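You operate a simulated robot arm through the tools that you are given. There is no shell and no other tool. Be economical: measure what you need, move in short steps, check, and stop when the job is done.

You are at the controls of a simulated two-armed robot. One attempt, no reset.

JOB
Shut the bin dolly. Turn the ejector bank dial to 2. Open the small parts drawer, take the brass bush from the inside of the small parts drawer and leave it on the white disc, then shut the drawer. Take the brown tub from the top of the store bench and put it on the top of the green bench. Take the green tub and put it on the shelf under the green bench. Put one of the open tins from the top of the store bench on the top of the stacked cartons. Put the red tin labelled "ridge lot" from the top of the store bench in the blue tray. Take the lid off the black tin and lay it down on the top of the white bench. Open the blue drawer, take the blue bowl and put it in the inside of the blue drawer and shut the drawer again. Take the white round brush and leave it on the bench scale plate. Put the tall tin on the top of the white bench away on the steel table. Open the yellow drawer, fetch the red tub labelled "coast lot" from the top of the white bench and set it in the inside of the yellow drawer, then shut the drawer. Do these in any order. Set down upright: open tin, tall tin.

The check looks at the end state, three seconds after you hand in, the way a careful person would. Anything else that was tipped, shoved, dropped, spilled or broken makes it a failure. Lids that push on must go on centred and level and be pressed home; caps that screw on are set level and turned clockwise until they are tight.

ROBOT AND FRAMES
Two 7-joint arms with two-finger parallel grippers on one trunk, on a base that drives. Base frame: it is fixed to the floor where the robot stands at the start and does not move with it; the origin is under the middle of the robot, x ahead of it, y to its left, z up. Lengths are in m, angles in degrees, forces in N, time in s.
The left shoulder is at the start at [0.06, 0.143, 0.651], the right one opposite. With the tool pointing down near the work surface each hand reaches from about 0.3 to 0.72 m from the robot's upright axis, wherever it stands, measured 20 degrees to its own side. Places, roughly: bench scale plate [-4.7, -1.4, 0.9]; bin dolly [0.8, 0.1, 0.1]; black tin (8x8x10 cm) [-5.2, -1.6, 0.9]; blue bowl (8x8x6 cm) [-5.5, -1.7, 0.9]; blue drawer [-6.6, -2.7, 0.6]; blue tray (24x15x5 cm) [-6.4, -9.9, 0.8]; brass bush (3x3x3 cm) [-2.9, -0.4, 0.6]; brown tub [-6, -10.5, 0.75]; ejector bank dial [-1, -2.9, 1.1]; green tub (17x17x10 cm) [-5.8, -10.6, 0.9]; inside of the blue drawer [-6.7, -2.6, 0.6]; inside of the yellow drawer [-5.8, -2.1, 0.6]; open tin [-6.25, -10.25, 0.75]; red tin [-6.5, -10, 0.75]; red tub [-6, -2, 1]; shelf under the green bench [-3.5, -9.8, 0.3]; small parts drawer [-2.9, -0.4, 0.6]; steel table [-8.4, -6.2, 0.8]; tall tin [-5.5, -2, 1]; top of the green bench [-3.5, -9.8, 0.8]; top of the stacked cartons [-4.6, -12.8, 0.8]; white disc (7x7x2 cm) [-4.5, -1.1, 0.9]; white round brush (3x3x16 cm) [-5.4, -2, 1]; yellow drawer [-5.8, -2.2, 0.6]. Payload 1.57 kg a hand.
Tool frame (each hand has its own): the origin (TCP) lies between the finger pads and is the grasp point; the fingertips stand 0.03 m ahead of it; z points along the fingers, y is the line along which they close. The gripper opens to 0.11 m. The fingers are 0.024 m wide and 0.012 m thick; the gripper's body (0.048 by 0.112 m) begins 0.078 m behind the TCP.
Orientation is that of the tool frame in the base frame, as a unit quaternion [w, x, y, z]. With the fingers straight down and closing along the base's y, the tool's x points along the base's -x, its y along +y and its z along -z.

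CONTROLS
- The arms move only by the tool jog_arm. It takes "left_steps", "right_steps" or both (then of equal length, played together; a hand with none holds still); each is text: rows parted by semicolons, each of 7 numbers parted by spaces: the shift along the base's x, y, z in m, then the turn, a rotation vector about the base's x, y, z in degrees, then the gripper command, from -1 (fully open) to 1 (shut), values between in proportion. In form: tx ty tz rx ry rz gripper; .... A call has 1 to 8 rows; each row is the pose to reach, as a shift and turn from the pose commanded when the call began. Each row takes 0.2 s and may step no farther than 0.05 m and 8.6 degrees from the row before; otherwise, or with a gripper value out of range, the whole call is refused. A pose out of reach is approached as far as the arm can. The call stops where the force on the tool passes 40 N (or 10 N more than at its start, if that is more) or the arm is blocked; 0.2 s more then pass. The fingers move at their own pace (about 0.045 m/s each) and stop on an object; they squeeze with about 24 N. The grip force told is the motor's: it shows also when the fingers shut on nothing. Time passes only in rows, and 0.2 s behind the last, so rows that repeat a pose let the fingers close. It gives the time, the measured TCP pose, the force on the tool (base axes), the opening and the grip force at its end, in the units of the frame above (readings bear some noise), with the torque about the TCP (base axes, N m) and any sound that the robot's microphone picked up, and new pictures: "pictures" is both (left out), scene, wrist or none (wrist: the cameras of the hands that moved).
- Cameras (640 x 400 px; columns grow to the right, rows downward): "scene" is now at [0.0341, -0.0078, 1.2592]; the picture's right is [0.14, -0.99, 0.00], its down [-0.79, -0.11, -0.61] and it looks along [0.60, 0.09, -0.79] (base axes); focal length 273 px, centre (320, 200). "left" rides on the left gripper at [0.07, -0.016, -0.141] in its tool frame; the picture's right is [0.23, 0.97, 0.00], its down [-0.86, 0.20, -0.48] and it looks along [-0.47, 0.11, 0.88] (tool axes); focal length 222 px, centre (320, 200). "right" rides on the right gripper at [0.07, 0.016, -0.141] in its tool frame; the picture's right is [-0.23, 0.97, 0.00], its down [-0.86, -0.20, -0.48] and it looks along [-0.47, -0.11, 0.88] (tool axes); focal length 222 px, centre (320, 200). There is no depth. A picture from a camera that has moved, and an enlarged one, comes with that camera's place and axes in the base frame and with its lens. The place of the scene camera against the robot may be out by one fixed shift of up to 0.025 m in any direction.
- move_column(by): slides the trunk up (or, below 0, down) by that many m; the arms and the scene camera ride with it, the base frame stays. It gives what a move gives, with no picture.
- base_move(legs): drives the robot by 1 to 6 legs, each [ahead, left, turn to the left] in m, m and degrees, along the robot's own axes; the way and the turn of a leg run together, so that a leg with both is an arc; at most 1.5 m and 180 degrees a leg. The arms and the cameras ride along, it lands a little off, and it stops where it bumps. It gives what a move gives, and a new picture of the scene camera.
- pan_tilt(pan, tilt): turns the head with the scene camera to pan (to the left, within 86 degrees either way) and tilt (down, from -29 to 69), counted from straight ahead of the robot. It gives what a move gives, and a new picture of the scene camera.
- inspect(camera, box): a new picture of the part [left, top, right, bottom] of that camera's present view, enlarged. The clock stands still meanwhile.
- sign_off(): hands the job in; it is judged then, once.

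Go step by step. Nothing tells you exact positions but the pictures and the camera data: compare them with the known pose of the tool, close in by small moves and look again before you grip or let go. The budget is 598 turns and 360 pictures, counting those below and the enlarged ones. Unless the task says otherwise, let go and move clear before handing in, and close with one line.

The tools are called after ">>>" as name(argument=value, ...) on one line, values as JSON. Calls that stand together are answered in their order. jog_arm: Moves the arms, as the interface text tells. Its arguments: {"type":"object","properties":{"left_steps":{"type":"string"},"right_steps":{"type":"string"},"pictures":{"type":"string","enum":["both","scene","wrist","none"]}},"required":[]} The other tools are called the same way: move_column (by) slides the trunk up or down; base_move (legs) drives the base; pan_tilt (pan, tilt) turns the head that bears the scene camera; inspect (camera, box) takes an enlarged picture of a part of a camera's view; sign_off () hands the job in.

At the start:

```text
time: 0.0
left_eef_pos: [0.5202, 0.2823, 0.5989]
left_orientation: [0.001, 0.0, 1.0, 0.0]
left_ft_force: [-0.7, -0.6, 0.2]
left_wrist_torque: [-0.01, 0.01, 0.04]
left_finger_gap: 0.1099
left_grasp_force: 0.1
right_eef_pos: [0.5363, -0.2492, 0.6147]
right_orientation: [0.0, -0.001, 1.0, 0.0]
right_ft_force: [-0.8, -0.3, -0.7]
right_wrist_torque: [-0.03, 0.02, 0.02]
right_finger_gap: 0.1098
right_grasp_force: 0.2
trunk travel left (down, up): [-0.25, 0.34]
robot x, y, heading: [0.0016, -0.0033, -0.3]
head pan, tilt: [8.1, 52.6]
```

scene: 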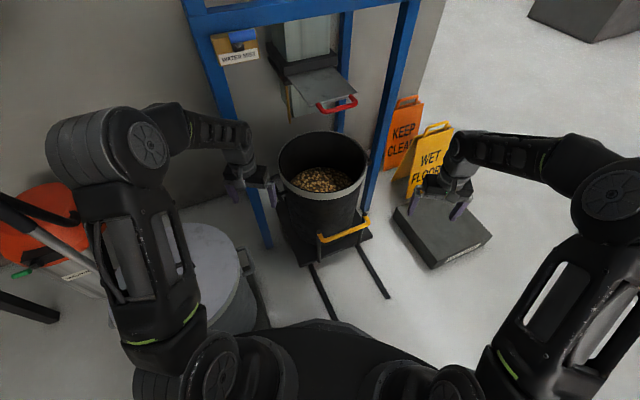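
right: 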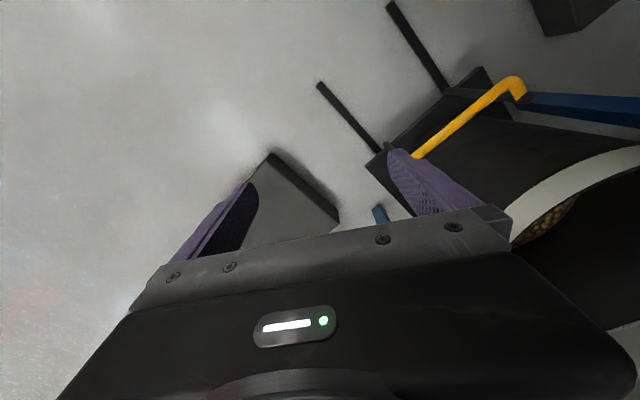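
left: 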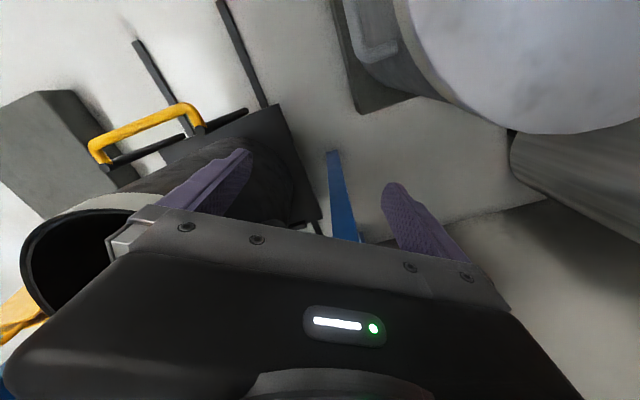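

I see the bin dolly ahead with its yellow handle, on rails that run about 28° to the left. I look closer first.

>>> inspect(camera="scene", box=[200, 0, 480, 320])

>>> pan_tilt(pan=20, tilt=20)

```text
1.25 times, centred on (340, 160) of scene
camera zoom: at [0.0341, -0.0078, 1.2592], right [0.14, -0.99, 0.0], down [-0.79, -0.11, -0.61], along [0.6, 0.09, -0.79], focal length 341 px, centre (295, 250)
```

zoom: 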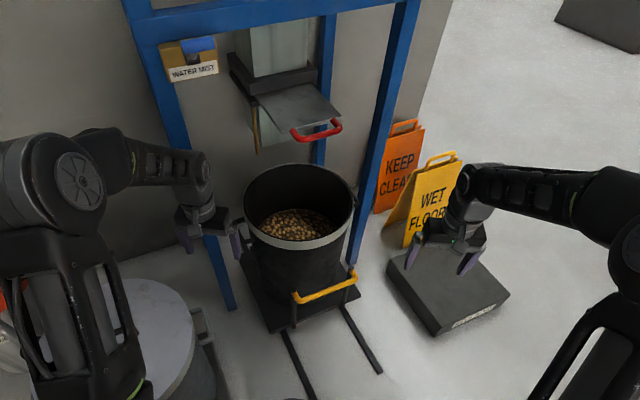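

```text
time: 1.0
left_eef_pos: [0.5206, 0.2831, 0.5976]
left_orientation: [0.0, 0.0, 1.0, 0.0]
left_ft_force: [0.0, -0.6, -0.1]
left_wrist_torque: [0.02, 0.01, -0.02]
left_finger_gap: 0.1098
left_grasp_force: 0.1
right_eef_pos: [0.5359, -0.247, 0.6154]
right_orientation: [0.0, 0.001, 1.0, 0.0]
right_ft_force: [0.1, -0.6, -0.2]
right_wrist_torque: [0.01, -0.02, 0.0]
right_finger_gap: 0.1101
right_grasp_force: 0.1
trunk travel left (down, up): [-0.25, 0.34]
robot x, y, heading: [0.0019, 0.0003, 0.1]
head pan, tilt: [20.0, 20.0]
camera scene: at [0.0479, 0.0135, 1.3081], right [0.34, -0.94, 0.0], down [-0.32, -0.12, -0.94], along [0.88, 0.32, -0.34], focal length 273 px, centre (320, 200)
```

scene: 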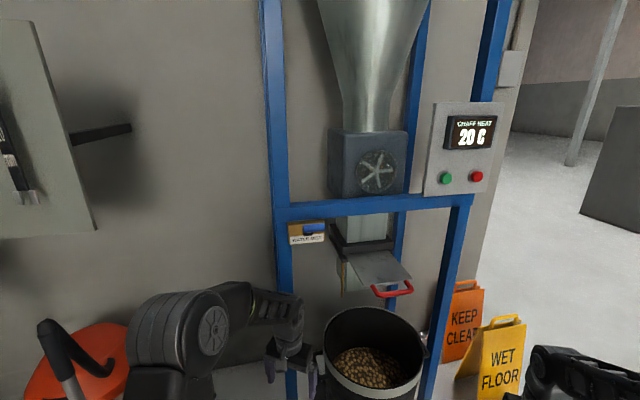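

The dolly's handle bar seems to be near [0.63, -0.02, 0.30]. I close the right hand, yaw it to the rail line and bring it behind the bar.

>>> jog_arm(right_steps="-0.01 0.04 0 0 0 7.5 1; -0.02 0.08 0 0 0 15 1; -0.03 0.12 -0.03 0 0 22.5 1; -0.05 0.155 -0.06 0 0 30 1", pictures="none")

>>> jog_arm(right_steps="0 0 -0.04 4 -6.9 0 1; 0 0 -0.08 8 -13.8 0 1; 0 0 -0.12 12 -20.7 0 1; 0 0 -0.16 16 -27.6 0 1; 0 0 -0.18 20 -34.5 0 1")

>>> pan_tilt(pan=10, tilt=52)

```text
refused: row 3 steps farther than a row can; nothing moved
```

```text
time: 2.2
left_eef_pos: [0.5222, 0.2832, 0.5976]
left_orientation: [-0.001, 0.0, 1.0, 0.001]
left_ft_force: [0.0, -0.2, -0.8]
left_wrist_torque: [-0.01, 0.02, 0.01]
left_finger_gap: 0.1102
left_grasp_force: 0.1
right_eef_pos: [0.5356, -0.2454, 0.4354]
right_orientation: [0.297, 0.0, 0.939, 0.171]
right_ft_force: [0.0, -0.3, 0.4]
right_wrist_torque: [0.01, 0.02, -0.01]
right_finger_gap: 0.0039
right_grasp_force: 0.3
trunk travel left (down, up): [-0.25, 0.34]
robot x, y, heading: [0.0012, -0.0019, -0.1]
head pan, tilt: [20.0, 20.0]
camera scene: at [0.0479, 0.0135, 1.3083], right [0.34, -0.94, 0.0], down [-0.32, -0.12, -0.94], along [0.88, 0.32, -0.34], focal length 273 px, centre (320, 200)
camera right: at [0.3982, -0.2691, 0.5104], right [0.09, 0.89, 0.44], down [0.46, -0.43, 0.78], along [0.88, 0.13, -0.45], focal length 222 px, centre (320, 200)
```

scene: 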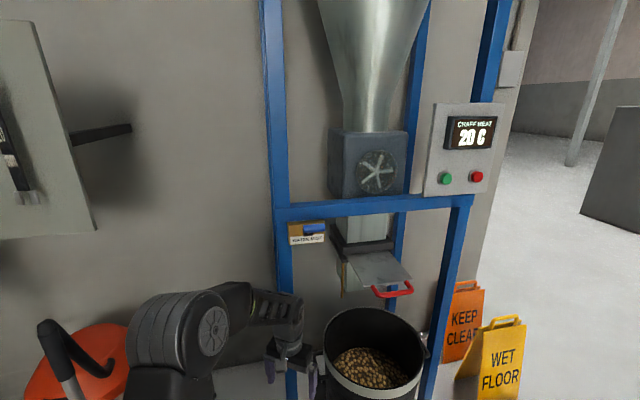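
right: 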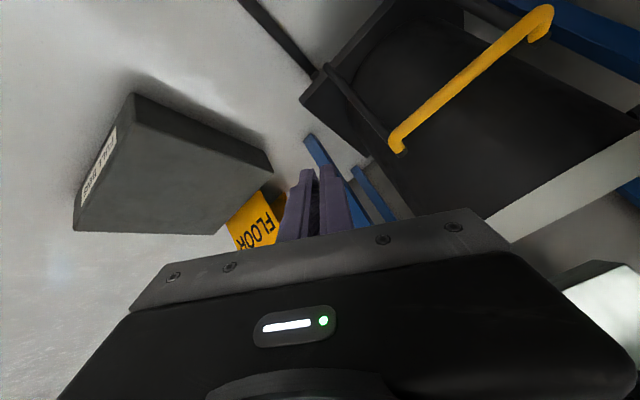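

```text
time: 3.1
left_eef_pos: [0.5217, 0.2837, 0.597]
left_orientation: [0.0, 0.0, 1.0, 0.0]
left_ft_force: [0.5, -0.5, 0.1]
left_wrist_torque: [-0.03, 0.0, -0.03]
left_finger_gap: 0.1099
left_grasp_force: 0.0
right_eef_pos: [0.5349, -0.2455, 0.4353]
right_orientation: [0.295, 0.0, 0.94, 0.171]
right_ft_force: [0.7, -0.5, -0.2]
right_wrist_torque: [-0.02, 0.01, 0.02]
right_finger_gap: 0.0002
right_grasp_force: 20.9
trunk travel left (down, up): [-0.25, 0.34]
robot x, y, heading: [-0.0004, -0.0003, -0.0]
head pan, tilt: [10.0, 52.0]
camera scene: at [0.0344, -0.0053, 1.26], right [0.17, -0.98, 0.0], down [-0.78, -0.14, -0.62], along [0.61, 0.11, -0.79], focal length 273 px, centre (320, 200)
```

scene: 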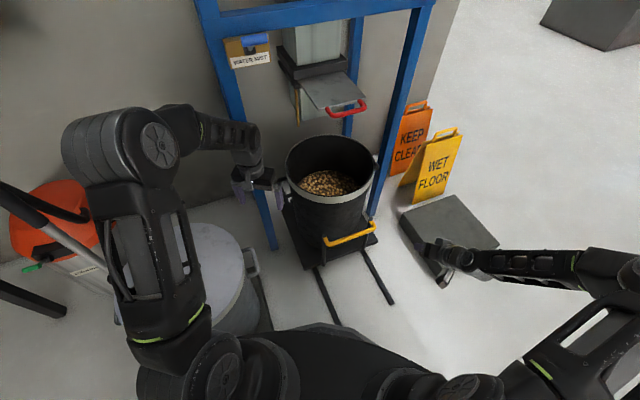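

The bar triangulates to about [0.588, -0.02, 0.365], running 30° off the y axis. I move the right hand behind its middle.

>>> jog_arm(right_steps="-0.01 0.045 0 0 0 0 1; -0.02 0.09 0 0 0 0 1; -0.03 0.135 -0.01 0 0 0 1; -0.03 0.175 -0.03 0 0 0 1; -0.03 0.18 -0.055 0 0 0 1")

```text
time: 4.3
left_eef_pos: [0.5191, 0.2828, 0.5979]
left_orientation: [0.0, 0.0, 1.0, 0.0]
left_ft_force: [0.5, 0.7, -0.8]
left_wrist_torque: [0.01, 0.05, -0.03]
left_finger_gap: 0.1099
left_grasp_force: 0.1
right_eef_pos: [0.5053, -0.0698, 0.3816]
right_orientation: [0.295, 0.001, 0.94, 0.17]
right_ft_force: [-0.2, 0.8, -0.4]
right_wrist_torque: [0.01, -0.05, 0.02]
right_finger_gap: 0.0
right_grasp_force: 21.2
trunk travel left (down, up): [-0.25, 0.34]
robot x, y, heading: [-0.0003, 0.0008, 0.2]
head pan, tilt: [10.0, 52.0]
camera scene: at [0.0343, -0.0051, 1.26], right [0.17, -0.98, 0.0], down [-0.78, -0.14, -0.62], along [0.61, 0.11, -0.79], focal length 273 px, centre (320, 200)
camera right: at [0.3688, -0.0919, 0.4565], right [0.09, 0.89, 0.44], down [0.46, -0.43, 0.78], along [0.88, 0.13, -0.45], focal length 222 px, centre (320, 200)
```

scene: 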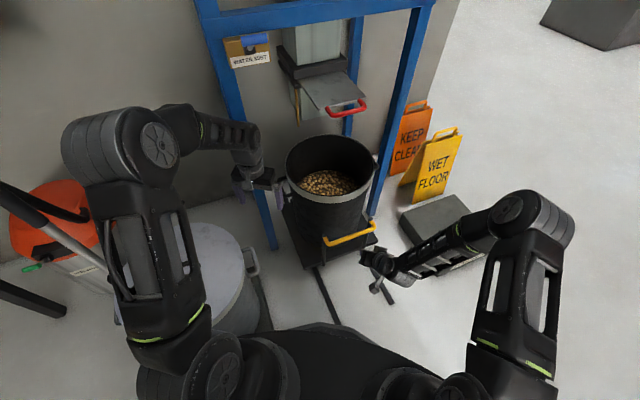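
right: 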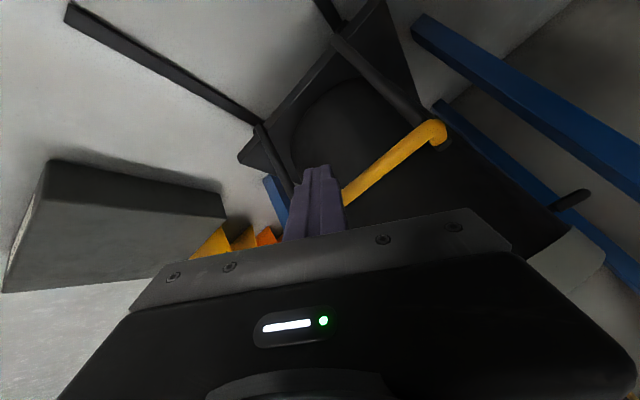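

The hand sits behind the bar's middle. I push along the rails.

>>> jog_arm(right_steps="0.03 0.025 0 0 0 0 1; 0.056 0.045 0 0 0 0 1; 0.074 0.055 0 0 0 0 1; 0.091 0.065 0 0 0 0 1; 0.108 0.075 0 0 0 0 1; 0.126 0.085 0 0 0 0 1; 0.143 0.095 0 0 0 0 1")

```text
time: 6.0
left_eef_pos: [0.5207, 0.2827, 0.5963]
left_orientation: [0.0, 0.0, 1.0, 0.0]
left_ft_force: [0.4, -0.4, 1.0]
left_wrist_torque: [0.02, -0.01, -0.02]
left_finger_gap: 0.1102
left_grasp_force: 0.0
right_eef_pos: [0.6511, 0.027, 0.3779]
right_orientation: [0.294, 0.001, 0.941, 0.17]
right_ft_force: [-1.0, 0.4, -0.9]
right_wrist_torque: [0.01, 0.0, 0.0]
right_finger_gap: 0.0
right_grasp_force: 21.7
trunk travel left (down, up): [-0.25, 0.34]
robot x, y, heading: [-0.0031, -0.0005, 0.0]
head pan, tilt: [10.0, 52.0]
camera scene: at [0.0347, -0.0053, 1.2597], right [0.17, -0.98, 0.0], down [-0.78, -0.14, -0.62], along [0.61, 0.11, -0.79], focal length 273 px, centre (320, 200)
camera right: at [0.5126, 0.0052, 0.454], right [0.09, 0.89, 0.44], down [0.46, -0.43, 0.78], along [0.88, 0.13, -0.45], focal length 222 px, centre (320, 200)
```

scene: 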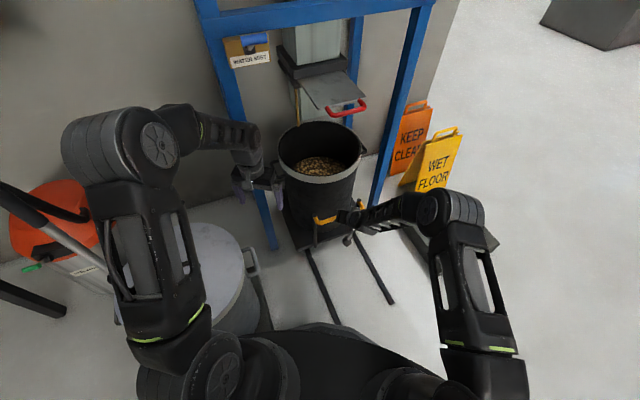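
right: 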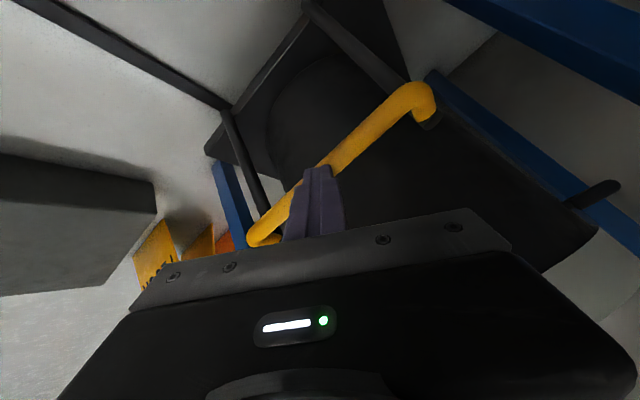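

The dolly is rolling. I take the left hand back out of the bin's way and keep pushing.

>>> jog_arm(left_steps="-0.02 0 0.04 0 0 0 -1; -0.05 0 0.08 0 0 0 -1; -0.09 0 0.1 0 0 0 -1; -0.12 0 0.12 0 0 0 -1", right_steps="0 0 0 0 0 0 1; 0 0 0 0 0 0 1; 0.02 0.012 0 0 0 0 1; 0.04 0.023 0 0 0 0 1", pictures="none")

>>> jog_arm(right_steps="0.017 0.01 0 0 0 0 1; 0.034 0.02 0 0 0 0 1; 0.052 0.03 0 0 0 0 1; 0.069 0.04 0 0 0 0 1; 0.086 0.05 0 0 0 0 1")

```text
time: 7.0
left_eef_pos: [0.4022, 0.2827, 0.7184]
left_orientation: [-0.001, 0.001, 1.0, 0.0]
left_ft_force: [-0.2, -0.7, 0.2]
left_wrist_torque: [0.02, 0.03, 0.0]
left_finger_gap: 0.1099
left_grasp_force: 0.1
right_eef_pos: [0.6912, 0.0509, 0.3793]
right_orientation: [0.295, 0.0, 0.94, 0.171]
right_ft_force: [-0.4, 0.1, -0.1]
right_wrist_torque: [-0.04, -0.01, 0.0]
right_finger_gap: 0.0001
right_grasp_force: 21.5
trunk travel left (down, up): [-0.25, 0.34]
robot x, y, heading: [0.0016, 0.0044, -0.1]
head pan, tilt: [10.0, 52.0]
```

```text
time: 7.5
left_eef_pos: [0.4022, 0.2814, 0.7188]
left_orientation: [0.0, 0.002, 1.0, 0.0]
left_ft_force: [1.2, -0.1, -0.3]
left_wrist_torque: [0.0, 0.0, -0.04]
left_finger_gap: 0.1101
left_grasp_force: 0.0
right_eef_pos: [0.7085, 0.0614, 0.3805]
right_orientation: [0.29, -0.001, 0.942, 0.171]
right_ft_force: [-11.9, -4.6, 11.4]
right_wrist_torque: [0.13, 0.15, 0.16]
right_finger_gap: 0.0
right_grasp_force: 21.4
trunk travel left (down, up): [-0.25, 0.34]
robot x, y, heading: [-0.0006, 0.0027, -0.0]
head pan, tilt: [10.0, 52.0]
stopped in row 2 (right hand): the force on the tool passed its limit (the readings are from after the stop); the commanded pose is now the measured one
camera scene: at [0.0324, -0.0057, 1.2603], right [0.17, -0.98, 0.0], down [-0.78, -0.14, -0.62], along [0.61, 0.11, -0.79], focal length 273 px, centre (320, 200)
camera right: at [0.5721, 0.0382, 0.4565], right [0.09, 0.89, 0.44], down [0.47, -0.43, 0.77], along [0.88, 0.13, -0.46], focal length 222 px, centre (320, 200)
```

scene: 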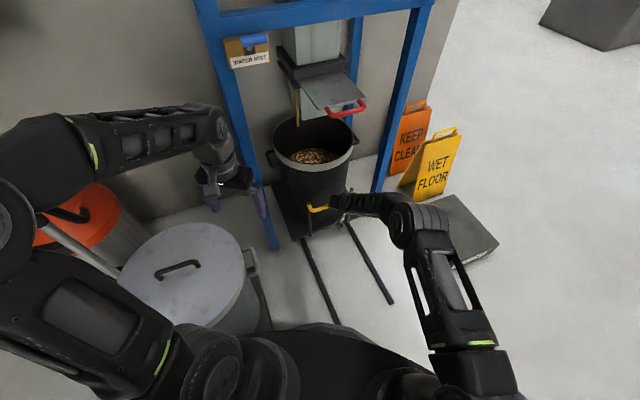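
right: 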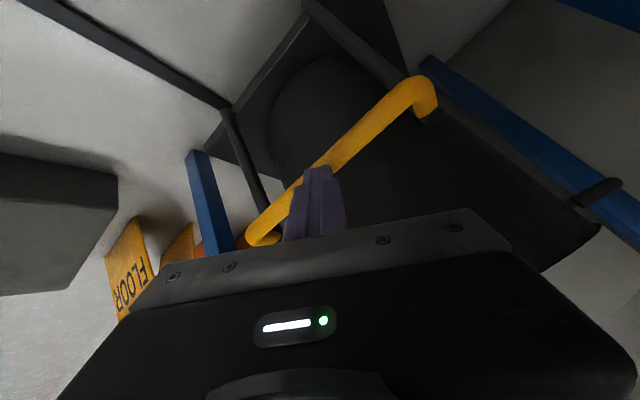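

It met a firm stop after about 0.15 m. One more push to see whether it's really the end.

>>> jog_arm(right_steps="0.004 0.002 0 0 0 0 1; 0.013 0.007 0 0 0 0 1; 0.026 0.015 0 0 0 0 1; 0.043 0.025 0 0 0 0 1", pictures="none")

>>> inspect(camera="scene", box=[210, 60, 450, 210])

```text
time: 7.8
left_eef_pos: [0.4011, 0.2827, 0.7185]
left_orientation: [0.0, 0.0, 1.0, 0.001]
left_ft_force: [-0.3, 0.7, 0.7]
left_wrist_torque: [0.01, -0.01, 0.0]
left_finger_gap: 0.1099
left_grasp_force: 0.1
right_eef_pos: [0.7095, 0.0616, 0.3805]
right_orientation: [0.289, -0.001, 0.942, 0.171]
right_ft_force: [-20.8, -7.7, 21.2]
right_wrist_torque: [0.07, 0.17, 0.36]
right_finger_gap: 0.0
right_grasp_force: 21.3
trunk travel left (down, up): [-0.25, 0.34]
robot x, y, heading: [-0.0025, 0.0021, -0.1]
head pan, tilt: [10.0, 52.0]
stopped in row 1 (right hand): the force on the tool passed its limit (the readings are from after the stop); the commanded pose is now the measured one
```

```text
2.67 times, centred on (330, 135) of scene
camera zoom: at [0.0308, -0.0062, 1.2603], right [0.17, -0.99, 0.0], down [-0.77, -0.13, -0.62], along [0.61, 0.11, -0.79], focal length 727 px, centre (293, 373)
```

zoom: 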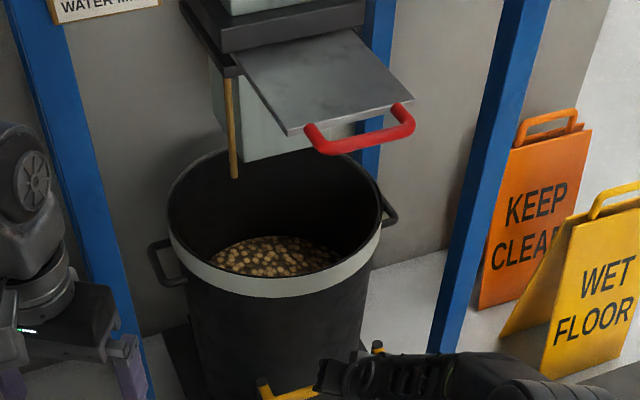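

That is a hard stop with the bin under the chute. I back the hand off and look at the dolly once more.

>>> jog_arm(right_steps="-0.035 -0.02 0 0 0 0 1; -0.075 -0.045 0.01 0 0 0 1; -0.11 -0.075 0.03 0 0 0 1; -0.15 -0.1 0.05 0 0 0 1; -0.19 -0.13 0.07 0 0 0 1", pictures="none")

>>> jog_arm(right_steps="-0.01 -0.03 0.04 -4 6.9 0 1; -0.03 -0.06 0.07 -8 13.8 0 1; -0.05 -0.09 0.1 -12 20.7 0 1; -0.07 -0.12 0.14 -16 27.6 0 1; -0.09 -0.14 0.18 -20 34.5 0 1; -0.1 -0.16 0.22 -20 34.5 0 1; -0.1 -0.17 0.26 -20 34.5 0 1", pictures="scene")

>>> inspect(camera="scene", box=[210, 60, 450, 310])

```text
refused: row 3 steps farther than a row can; nothing moved
```

```text
refused: row 1 steps farther than a row can; nothing moved
```

```text
1.60 times, centred on (330, 185) of scene
camera zoom: at [0.0308, -0.0062, 1.2603], right [0.17, -0.99, 0.0], down [-0.77, -0.13, -0.62], along [0.61, 0.11, -0.79], focal length 436 px, centre (304, 224)
```

zoom: 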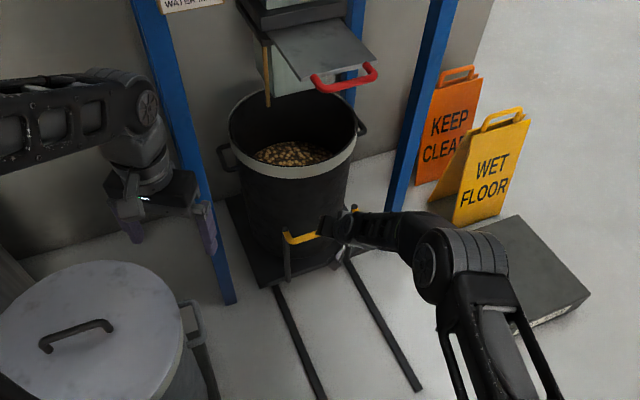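

I retreat with smaller rows.

>>> jog_arm(right_steps="-0.035 -0.02 0 0 0 0 1; -0.07 -0.042 0.01 0 0 0 1; -0.1 -0.065 0.03 0 0 0 1; -0.13 -0.09 0.05 0 0 0 1; -0.16 -0.115 0.07 0 0 0 1", pictures="none")

>>> jog_arm(right_steps="-0.01 -0.03 0.03 -4 6.9 0 1; -0.03 -0.05 0.06 -8 13.8 0 1; -0.05 -0.07 0.09 -12 20.7 0 1; -0.07 -0.09 0.12 -16 27.6 0 1; -0.09 -0.11 0.15 -20 34.5 0 1; -0.1 -0.13 0.19 -20 34.5 0 1; -0.11 -0.14 0.23 -20 34.5 0 1; -0.12 -0.16 0.27 -20 34.5 0 1", pictures="scene")

>>> inspect(camera="scene", box=[210, 60, 450, 310])

```text
time: 9.0
left_eef_pos: [0.402, 0.2834, 0.7175]
left_orientation: [0.0, 0.002, 1.0, 0.0]
left_ft_force: [0.0, 0.3, -0.1]
left_wrist_torque: [-0.02, 0.04, -0.01]
left_finger_gap: 0.11
left_grasp_force: 0.0
right_eef_pos: [0.547, -0.0527, 0.45]
right_orientation: [0.287, 0.0, 0.943, 0.17]
right_ft_force: [0.1, -0.1, 0.1]
right_wrist_torque: [-0.01, -0.02, 0.02]
right_finger_gap: 0.0
right_grasp_force: 21.3
trunk travel left (down, up): [-0.25, 0.34]
robot x, y, heading: [-0.003, 0.0023, -0.2]
head pan, tilt: [10.0, 52.0]
```

```text
time: 10.8
left_eef_pos: [0.4033, 0.2829, 0.7183]
left_orientation: [-0.001, 0.001, 1.0, 0.0]
left_ft_force: [-0.3, 0.6, 0.3]
left_wrist_torque: [0.01, 0.02, -0.01]
left_finger_gap: 0.1097
left_grasp_force: 0.1
right_eef_pos: [0.4319, -0.2141, 0.7196]
right_orientation: [-0.008, 0.002, 1.0, -0.002]
right_ft_force: [-0.4, -0.9, 1.3]
right_wrist_torque: [0.03, -0.02, -0.01]
right_finger_gap: 0.0
right_grasp_force: 21.4
trunk travel left (down, up): [-0.25, 0.34]
robot x, y, heading: [-0.0028, -0.0037, -0.0]
head pan, tilt: [10.0, 52.0]
camera scene: at [0.0338, -0.0055, 1.2599], right [0.17, -0.99, 0.0], down [-0.78, -0.14, -0.62], along [0.61, 0.11, -0.79], focal length 273 px, centre (320, 200)
```

scene: 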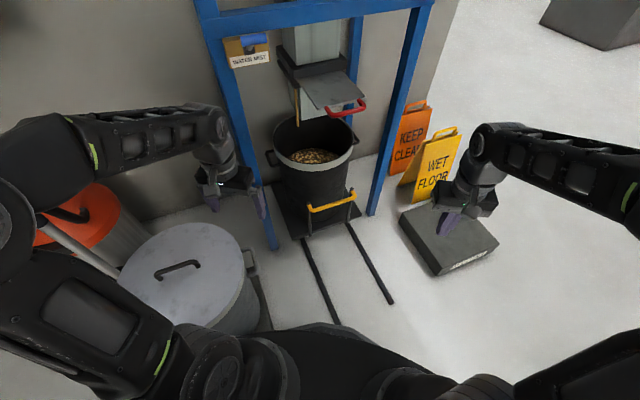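

```text
1.60 times, centred on (330, 185) of scene
camera zoom: at [0.0338, -0.0055, 1.2599], right [0.17, -0.99, 0.0], down [-0.78, -0.14, -0.62], along [0.61, 0.11, -0.79], focal length 436 px, centre (304, 224)
```

zoom: 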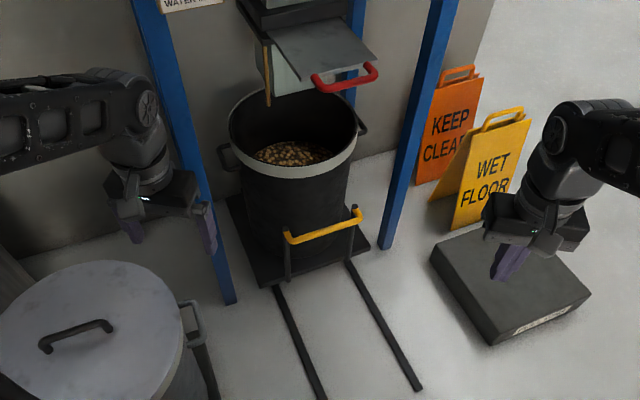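

The dolly looks shut. Now I look around for the way to the ejector bank dial at about [-1, -2.9, 1.1].

>>> pan_tilt(pan=-80, tilt=20)

>>> pan_tilt(pan=80, tilt=30)

```text
time: 12.4
left_eef_pos: [0.4038, 0.2828, 0.7183]
left_orientation: [0.0, 0.0, 1.0, 0.0]
left_ft_force: [0.4, 0.2, -0.2]
left_wrist_torque: [-0.03, 0.0, 0.01]
left_finger_gap: 0.1101
left_grasp_force: 0.1
right_eef_pos: [0.4322, -0.2141, 0.7189]
right_orientation: [-0.008, 0.002, 1.0, -0.001]
right_ft_force: [-0.7, 0.5, 0.2]
right_wrist_torque: [-0.02, -0.01, -0.01]
right_finger_gap: 0.0
right_grasp_force: 21.0
trunk travel left (down, up): [-0.25, 0.34]
robot x, y, heading: [-0.0034, 0.0013, 0.1]
head pan, tilt: [-80.0, 20.0]
camera scene: at [-0.0241, -0.1102, 1.3082], right [-0.98, -0.17, 0.0], down [-0.06, 0.34, -0.94], along [0.16, -0.93, -0.34], focal length 273 px, centre (320, 200)
```

scene: 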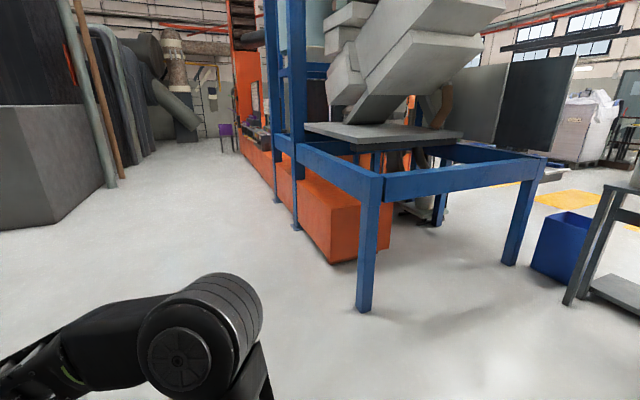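

```text
time: 14.9
left_eef_pos: [0.4018, 0.2831, 0.7171]
left_orientation: [0.0, 0.001, 1.0, 0.0]
left_ft_force: [-0.1, 0.7, -0.3]
left_wrist_torque: [0.01, -0.02, -0.01]
left_finger_gap: 0.11
left_grasp_force: 0.1
right_eef_pos: [0.431, -0.214, 0.7183]
right_orientation: [-0.008, 0.0, 1.0, -0.001]
right_ft_force: [0.7, -0.6, -0.9]
right_wrist_torque: [-0.01, -0.01, 0.01]
right_finger_gap: 0.0001
right_grasp_force: 21.1
trunk travel left (down, up): [-0.25, 0.34]
robot x, y, heading: [-0.0004, -0.0052, 0.1]
head pan, tilt: [80.0, 30.0]
camera scene: at [-0.0242, 0.0705, 1.2922], right [0.98, -0.18, 0.0], down [-0.09, -0.49, -0.87], along [0.15, 0.85, -0.5], focal length 273 px, centre (320, 200)
```

scene: 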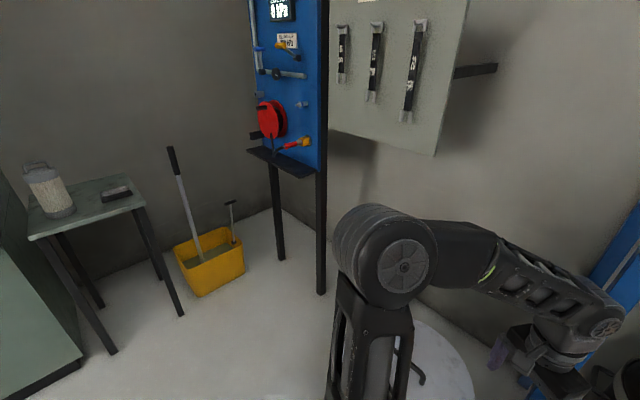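

The dial sits on the far side of the blue-legged machine. I turn right and look at the way there.

>>> base_move(legs=[[-0.1, -0.1, -60], [0, 0, -70]])

>>> pan_tilt(pan=0, tilt=15)

>>> pan_tilt(pan=-60, tilt=15)

```text
time: 21.0
left_eef_pos: [-0.1739, -0.5282, 0.7176]
left_orientation: [0.0, 0.907, 0.422, 0.0]
left_ft_force: [-0.1, 0.2, -0.2]
left_wrist_torque: [0.0, 0.02, 0.02]
left_finger_gap: 0.1099
left_grasp_force: 0.1
right_eef_pos: [-0.5731, -0.2299, 0.7193]
right_orientation: [-0.004, 0.907, 0.422, 0.007]
right_ft_force: [-0.3, 0.3, 0.1]
right_wrist_torque: [0.0, 0.03, -0.01]
right_finger_gap: 0.0
right_grasp_force: 21.4
trunk travel left (down, up): [-0.25, 0.34]
robot x, y, heading: [-0.134, -0.0368, -130.1]
head pan, tilt: [80.0, 30.0]
camera scene: at [-0.0631, -0.1018, 1.2922], right [-0.77, -0.64, 0.0], down [-0.32, 0.38, -0.87], along [0.56, -0.66, -0.5], focal length 273 px, centre (320, 200)
```

scene: 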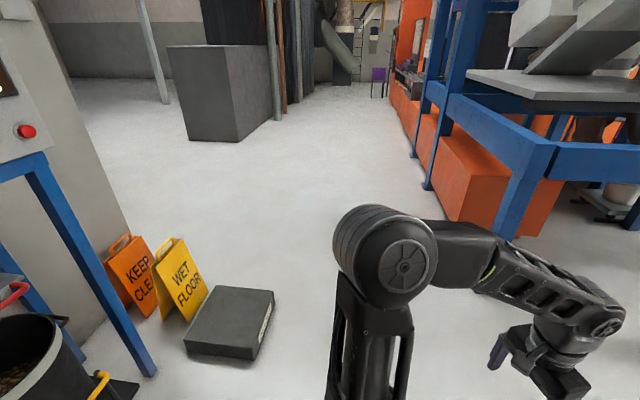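

```text
time: 22.5
left_eef_pos: [-0.174, -0.5275, 0.7174]
left_orientation: [0.0, 0.907, 0.422, 0.0]
left_ft_force: [0.1, -0.3, 0.5]
left_wrist_torque: [-0.01, -0.01, -0.02]
left_finger_gap: 0.11
left_grasp_force: 0.0
right_eef_pos: [-0.5724, -0.2304, 0.7192]
right_orientation: [-0.004, 0.907, 0.422, 0.007]
right_ft_force: [0.8, -0.6, 0.7]
right_wrist_torque: [-0.01, -0.01, 0.01]
right_finger_gap: 0.0
right_grasp_force: 21.7
trunk travel left (down, up): [-0.25, 0.34]
robot x, y, heading: [-0.1318, -0.04, -130.0]
head pan, tilt: [0.0, 15.0]
camera scene: at [-0.1812, -0.1039, 1.3163], right [-0.77, 0.64, 0.0], down [0.17, 0.2, -0.97], along [-0.62, -0.74, -0.26], focal length 273 px, centre (320, 200)
```

scene: 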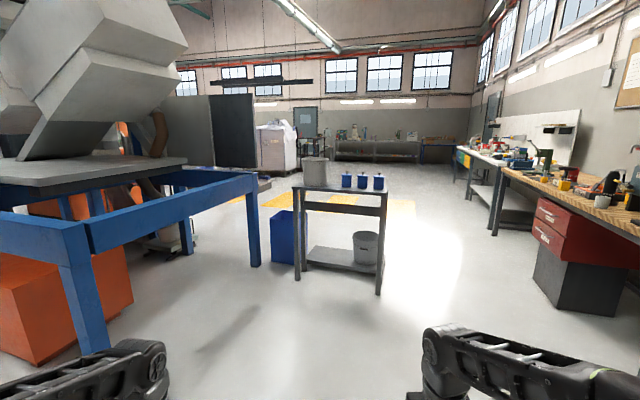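

```text
time: 23.8
left_eef_pos: [-0.1741, -0.5276, 0.7171]
left_orientation: [0.0, 0.907, 0.421, -0.001]
left_ft_force: [-0.3, 0.2, 0.2]
left_wrist_torque: [-0.03, -0.03, -0.04]
left_finger_gap: 0.1099
left_grasp_force: 0.0
right_eef_pos: [-0.5715, -0.2308, 0.719]
right_orientation: [-0.004, 0.906, 0.422, 0.006]
right_ft_force: [0.3, -0.3, -0.6]
right_wrist_torque: [0.0, 0.02, -0.02]
right_finger_gap: 0.0
right_grasp_force: 21.0
trunk travel left (down, up): [-0.25, 0.34]
robot x, y, heading: [-0.1284, -0.0385, -130.2]
head pan, tilt: [-60.0, 15.0]
camera scene: at [-0.2131, -0.0161, 1.3164], right [0.17, 0.98, 0.0], down [0.25, -0.05, -0.97], along [-0.95, 0.17, -0.26], focal length 273 px, centre (320, 200)
```

scene: 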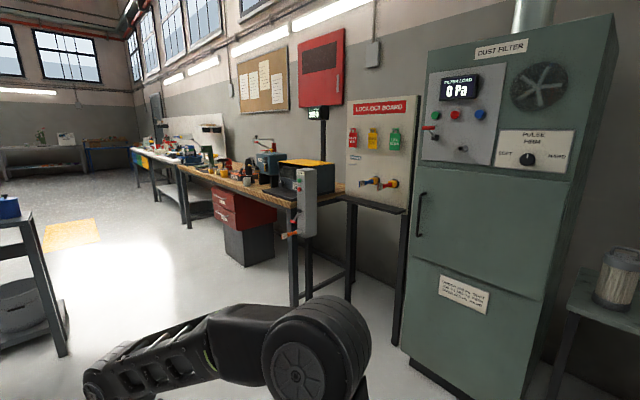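

The cart stands in the middle and the work bench runs along the wall to the right. I head between them toward the small parts drawer first.

>>> base_move(legs=[[0, 0, -31], [1.45, 0, 0]])

>>> pan_tilt(pan=0, tilt=30)

```text
time: 32.6
left_eef_pos: [-1.8236, -0.8961, 0.718]
left_orientation: [0.001, 0.989, 0.15, 0.0]
left_ft_force: [-0.1, 0.3, -0.1]
left_wrist_torque: [-0.02, 0.04, 0.02]
left_finger_gap: 0.1098
left_grasp_force: 0.1
right_eef_pos: [-1.9984, -0.4296, 0.7198]
right_orientation: [-0.002, 0.989, 0.151, 0.009]
right_ft_force: [0.3, 0.8, 0.4]
right_wrist_torque: [-0.01, 0.0, -0.04]
right_finger_gap: 0.0
right_grasp_force: 20.9
trunk travel left (down, up): [-0.25, 0.34]
robot x, y, heading: [-1.5248, -0.5059, -162.6]
head pan, tilt: [-60.0, 15.0]
camera scene: at [-1.5732, -0.4515, 1.3164], right [0.68, 0.74, 0.0], down [0.19, -0.18, -0.97], along [-0.71, 0.65, -0.26], focal length 273 px, centre (320, 200)
```

scene: 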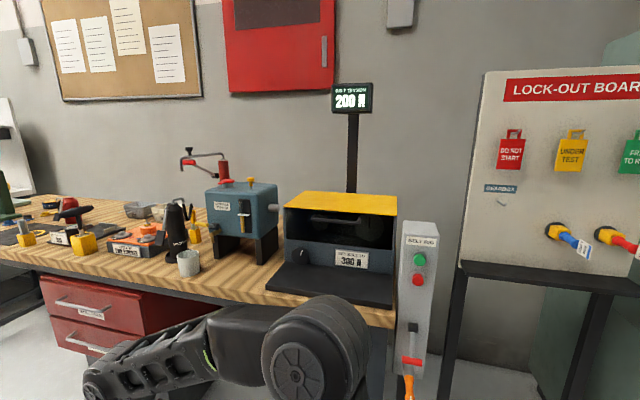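

```text
time: 33.9
left_eef_pos: [-1.8231, -0.8961, 0.7178]
left_orientation: [0.0, 0.989, 0.151, 0.001]
left_ft_force: [-1.0, -0.5, -0.1]
left_wrist_torque: [0.04, 0.01, -0.01]
left_finger_gap: 0.1101
left_grasp_force: 0.0
right_eef_pos: [-1.9985, -0.4301, 0.7197]
right_orientation: [-0.002, 0.989, 0.15, 0.008]
right_ft_force: [-0.6, -0.3, -0.3]
right_wrist_torque: [0.02, -0.03, 0.0]
right_finger_gap: 0.0001
right_grasp_force: 21.3
trunk travel left (down, up): [-0.25, 0.34]
robot x, y, heading: [-1.5214, -0.5036, -162.7]
head pan, tilt: [0.0, 30.0]
camera scene: at [-1.5909, -0.5417, 1.2922], right [-0.3, 0.95, 0.0], down [0.48, 0.15, -0.87], along [-0.83, -0.26, -0.5], focal length 273 px, centre (320, 200)
```

scene: 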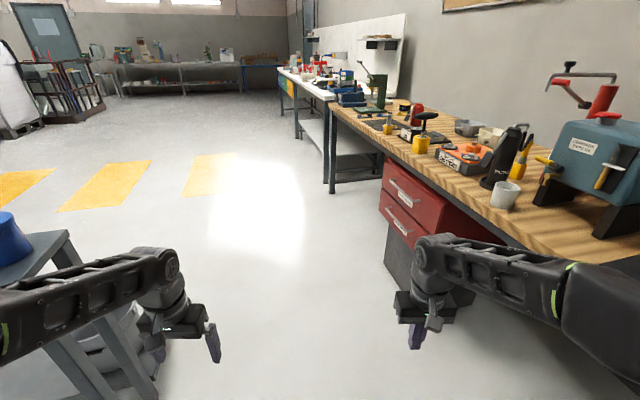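

I read the labels on the two red drawers.

>>> inspect(camera="scene", box=[360, 150, 480, 260])

>>> base_move(legs=[[0.95, 0.15, 0]])

```text
3.64 times, centred on (420, 205) of scene
camera zoom: at [-1.5909, -0.5417, 1.2922], right [-0.3, 0.95, 0.0], down [0.48, 0.15, -0.87], along [-0.83, -0.26, -0.5], focal length 992 px, centre (-44, 182)
```

zoom: 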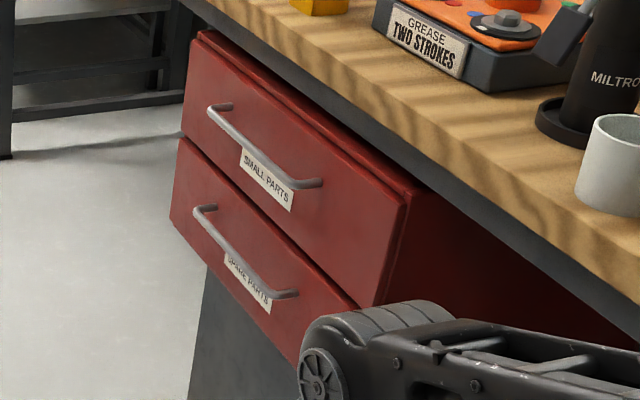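

```text
time: 38.8
left_eef_pos: [-2.6742, -1.3025, 0.7175]
left_orientation: [0.0, 0.99, 0.142, -0.001]
left_ft_force: [0.0, 0.2, 1.0]
left_wrist_torque: [-0.03, -0.01, 0.01]
left_finger_gap: 0.1099
left_grasp_force: 0.1
right_eef_pos: [-2.8434, -0.8342, 0.7185]
right_orientation: [-0.003, 0.99, 0.142, 0.008]
right_ft_force: [-0.6, -0.4, -0.4]
right_wrist_torque: [0.01, 0.02, 0.0]
right_finger_gap: 0.0
right_grasp_force: 21.3
trunk travel left (down, up): [-0.25, 0.34]
robot x, y, heading: [-2.3647, -0.9166, -163.6]
head pan, tilt: [0.0, 30.0]
camera scene: at [-2.4358, -0.9525, 1.2922], right [-0.28, 0.96, 0.0], down [0.48, 0.14, -0.87], along [-0.83, -0.24, -0.5], focal length 273 px, centre (320, 200)
```

scene: 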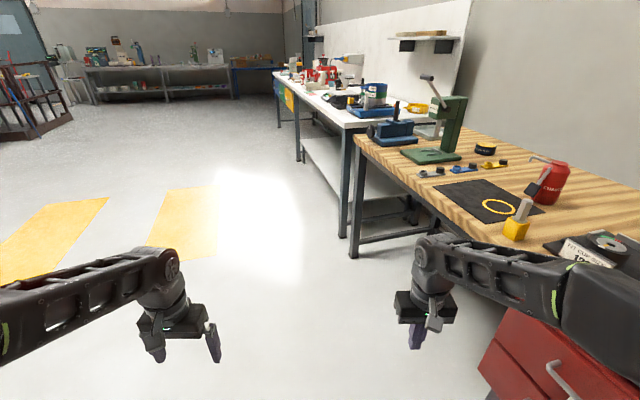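

"Small parts" is the upper red drawer. I turn to face the bench squarely.

>>> base_move(legs=[[0, 0, -76.4]])

>>> pan_tilt(pan=10, tilt=50)

```text
time: 42.4
left_eef_pos: [-2.8239, -0.7312, 0.7179]
left_orientation: [0.0, 0.877, -0.48, 0.001]
left_ft_force: [-0.4, -1.0, 0.0]
left_wrist_torque: [-0.02, -0.02, -0.01]
left_finger_gap: 0.1099
left_grasp_force: 0.1
right_eef_pos: [-2.4223, -0.439, 0.7193]
right_orientation: [0.003, 0.878, -0.478, 0.007]
right_ft_force: [1.0, -0.3, -0.1]
right_wrist_torque: [0.02, 0.0, 0.01]
right_finger_gap: 0.0
right_grasp_force: 21.4
trunk travel left (down, up): [-0.25, 0.34]
robot x, y, heading: [-2.3689, -0.9159, 122.6]
head pan, tilt: [0.0, 30.0]
camera scene: at [-2.4104, -0.8846, 1.2922], right [0.84, 0.54, 0.0], down [0.27, -0.42, -0.87], along [-0.47, 0.73, -0.5], focal length 273 px, centre (320, 200)
```

scene: 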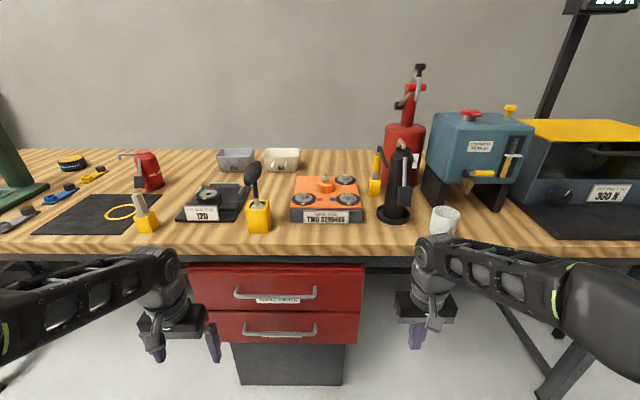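

```text
time: 43.2
left_eef_pos: [-2.8237, -0.7317, 0.7175]
left_orientation: [0.0, 0.878, -0.479, -0.001]
left_ft_force: [0.2, 0.2, -0.7]
left_wrist_torque: [0.03, 0.02, 0.02]
left_finger_gap: 0.1104
left_grasp_force: 0.0
right_eef_pos: [-2.4225, -0.4386, 0.719]
right_orientation: [0.003, 0.878, -0.478, 0.007]
right_ft_force: [0.2, -0.4, -0.2]
right_wrist_torque: [0.02, -0.01, 0.0]
right_finger_gap: 0.0
right_grasp_force: 21.5
trunk travel left (down, up): [-0.25, 0.34]
robot x, y, heading: [-2.3695, -0.9163, 122.8]
head pan, tilt: [10.0, 50.0]
camera scene: at [-2.4138, -0.9041, 1.2627], right [0.73, 0.68, 0.0], down [0.52, -0.56, -0.64], along [-0.44, 0.47, -0.77], focal length 273 px, centre (320, 200)
```

scene: 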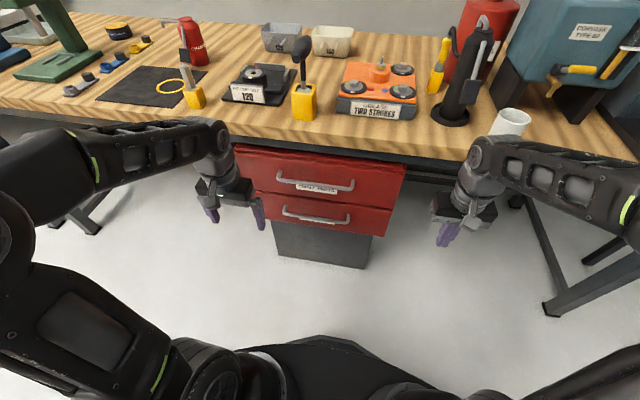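

The handle bar should be roughly [-2.86, -0.45, ~0.6–0.7]. I reorient the left hand to point forward with the fingers closing vertically, lowering the hand.

>>> jog_arm(left_steps="0 0 0 0 0 8.5 -0.2; 0 0 0 0 0 17 -0.2; 0 0 0 0 0 25.5 -0.2; 0 0 0 0 0 34 -0.2; 0 0 0 0 0 42.5 -0.2; 0 0 0 0 0 51 -0.2; 0 0 0 0 0 59.5 -0.2; 0 0 0 0 0 68 -0.2", pictures="none")

>>> jog_arm(left_steps="0 0 0 0 0 8.5 -0.2; 0 0 0 0 0 17 -0.2; 0 0 0 0 0 22 -0.2", pictures="none")

>>> jog_arm(left_steps="0 0 0 7.14 4.59 0 -0.2; 0 0 0 14.3 9.2 0 -0.2; 0 0 -0.02 21.4 13.8 0 -0.2; 0 0 -0.04 28.6 18.4 0 -0.2; 0 0 -0.06 35.7 23 0 -0.2; 0 0 -0.06 42.8 27.5 0 -0.2")

```text
time: 45.0
left_eef_pos: [-2.8241, -0.73, 0.7167]
left_orientation: [0.001, 0.995, 0.096, 0.0]
left_ft_force: [0.8, -0.4, -0.5]
left_wrist_torque: [-0.02, 0.0, -0.01]
left_finger_gap: 0.0661
left_grasp_force: 0.0
right_eef_pos: [-2.4227, -0.4385, 0.7192]
right_orientation: [0.004, 0.878, -0.479, 0.008]
right_ft_force: [1.0, 0.2, 0.7]
right_wrist_torque: [-0.02, 0.0, 0.02]
right_finger_gap: 0.0002
right_grasp_force: 21.5
trunk travel left (down, up): [-0.25, 0.34]
robot x, y, heading: [-2.3667, -0.92, 122.8]
head pan, tilt: [10.0, 50.0]
```

```text
time: 45.8
left_eef_pos: [-2.8243, -0.7321, 0.7175]
left_orientation: [0.0, 0.959, 0.282, 0.0]
left_ft_force: [0.9, -0.1, 0.1]
left_wrist_torque: [0.01, 0.0, 0.02]
left_finger_gap: 0.0661
left_grasp_force: 0.0
right_eef_pos: [-2.4222, -0.4391, 0.7191]
right_orientation: [0.003, 0.878, -0.478, 0.007]
right_ft_force: [0.4, -0.1, 0.4]
right_wrist_torque: [0.01, -0.03, -0.01]
right_finger_gap: 0.0001
right_grasp_force: 21.5
trunk travel left (down, up): [-0.25, 0.34]
robot x, y, heading: [-2.3696, -0.9158, 122.9]
head pan, tilt: [10.0, 50.0]
```

```text
time: 47.2
left_eef_pos: [-2.8941, -0.6965, 0.6672]
left_orientation: [-0.413, 0.867, 0.253, -0.119]
left_ft_force: [0.1, 0.3, -0.8]
left_wrist_torque: [0.01, -0.01, -0.04]
left_finger_gap: 0.0661
left_grasp_force: 0.0
left hand out of reach, approached as far as the arm can: row 4, 5, 6
right_eef_pos: [-2.4243, -0.4394, 0.7186]
right_orientation: [0.003, 0.878, -0.478, 0.008]
right_ft_force: [-0.6, -0.3, 0.1]
right_wrist_torque: [0.0, -0.03, 0.01]
right_finger_gap: 0.0001
right_grasp_force: 21.3
trunk travel left (down, up): [-0.25, 0.34]
robot x, y, heading: [-2.3691, -0.9188, 122.7]
head pan, tilt: [10.0, 50.0]
camera scene: at [-2.4153, -0.9054, 1.2626], right [0.73, 0.68, 0.0], down [0.52, -0.56, -0.64], along [-0.44, 0.47, -0.77], focal length 273 px, centre (320, 200)
camera left: at [-2.7819, -0.7407, 0.7671], right [0.52, -0.39, -0.76], down [-0.45, -0.88, 0.14], along [-0.72, 0.27, -0.64], focal length 222 px, centre (320, 200)
```

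scene: 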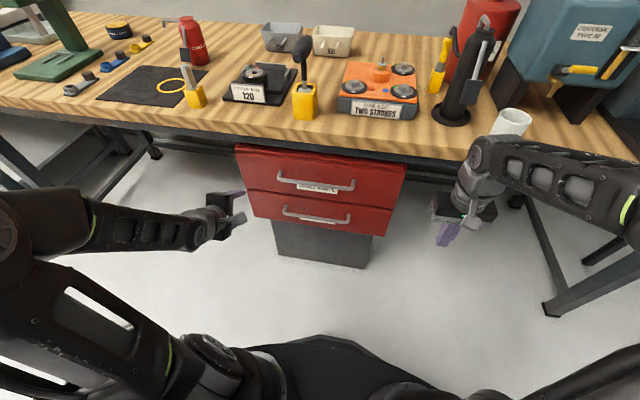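
left: 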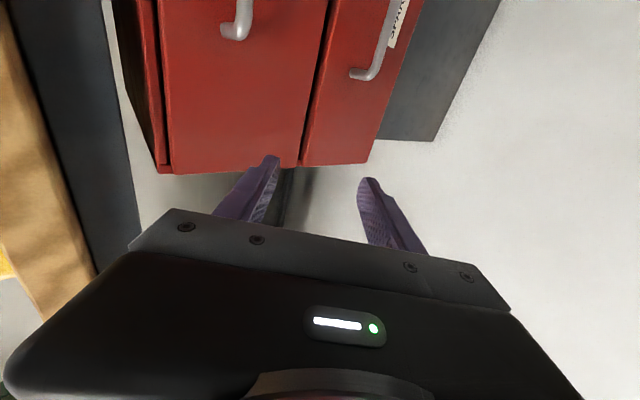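

The bar's middle works out to about [-2.785, -0.528, 0.707], about 0.55 m ahead of me: too close. I check the cart behind before backing up.

>>> pan_tilt(pan=86, tilt=45)

>>> pan_tilt(pan=-86, tilt=45)

```text
time: 48.7
left_eef_pos: [-2.8912, -0.6948, 0.6668]
left_orientation: [-0.412, 0.867, 0.253, -0.119]
left_ft_force: [-0.1, -0.5, -0.2]
left_wrist_torque: [0.03, -0.04, 0.01]
left_finger_gap: 0.0661
left_grasp_force: 0.0
right_eef_pos: [-2.4227, -0.4385, 0.7196]
right_orientation: [0.002, 0.878, -0.478, 0.008]
right_ft_force: [0.7, -0.2, -0.1]
right_wrist_torque: [0.0, 0.02, -0.01]
right_finger_gap: 0.0
right_grasp_force: 21.0
trunk travel left (down, up): [-0.25, 0.34]
robot x, y, heading: [-2.3686, -0.9174, 122.9]
head pan, tilt: [85.9, 45.0]
camera scene: at [-2.4328, -0.9997, 1.2695], right [-0.48, 0.88, 0.0], down [0.62, 0.34, -0.71], along [-0.62, -0.34, -0.71], focal length 273 px, centre (320, 200)
```

scene: 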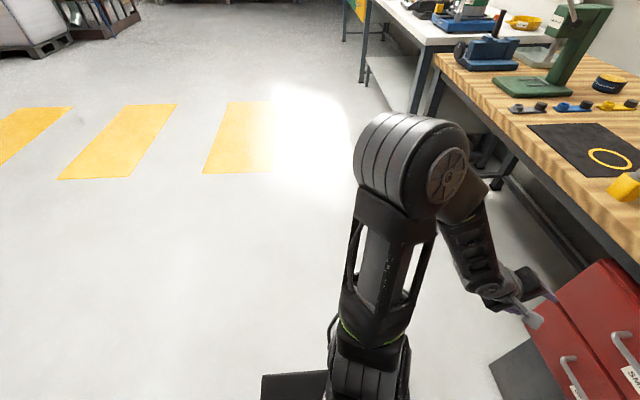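

```text
time: 51.3
left_eef_pos: [-2.8921, -0.6941, 0.6674]
left_orientation: [-0.412, 0.867, 0.253, -0.119]
left_ft_force: [-0.3, -0.1, -0.6]
left_wrist_torque: [-0.02, 0.01, 0.02]
left_finger_gap: 0.066
left_grasp_force: 0.1
right_eef_pos: [-2.4233, -0.4391, 0.7185]
right_orientation: [0.003, 0.878, -0.478, 0.007]
right_ft_force: [0.2, 0.3, 0.3]
right_wrist_torque: [-0.02, 0.01, 0.03]
right_finger_gap: 0.0001
right_grasp_force: 21.0
trunk travel left (down, up): [-0.25, 0.34]
robot x, y, heading: [-2.3715, -0.9182, 122.7]
head pan, tilt: [-85.9, 45.0]
camera scene: at [-2.2964, -0.9119, 1.2696], right [0.6, -0.8, 0.0], down [-0.57, -0.42, -0.71], along [0.57, 0.42, -0.71], focal length 273 px, centre (320, 200)
```

scene: 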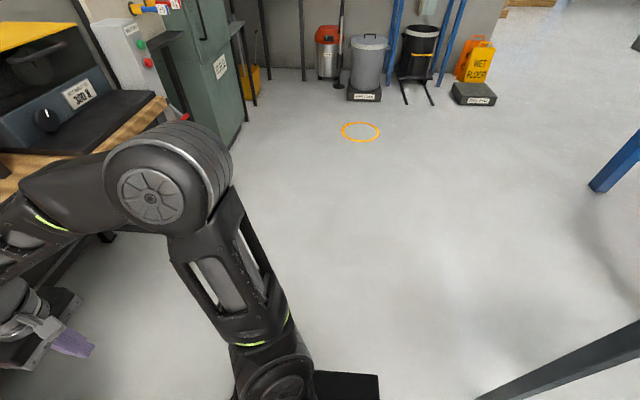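

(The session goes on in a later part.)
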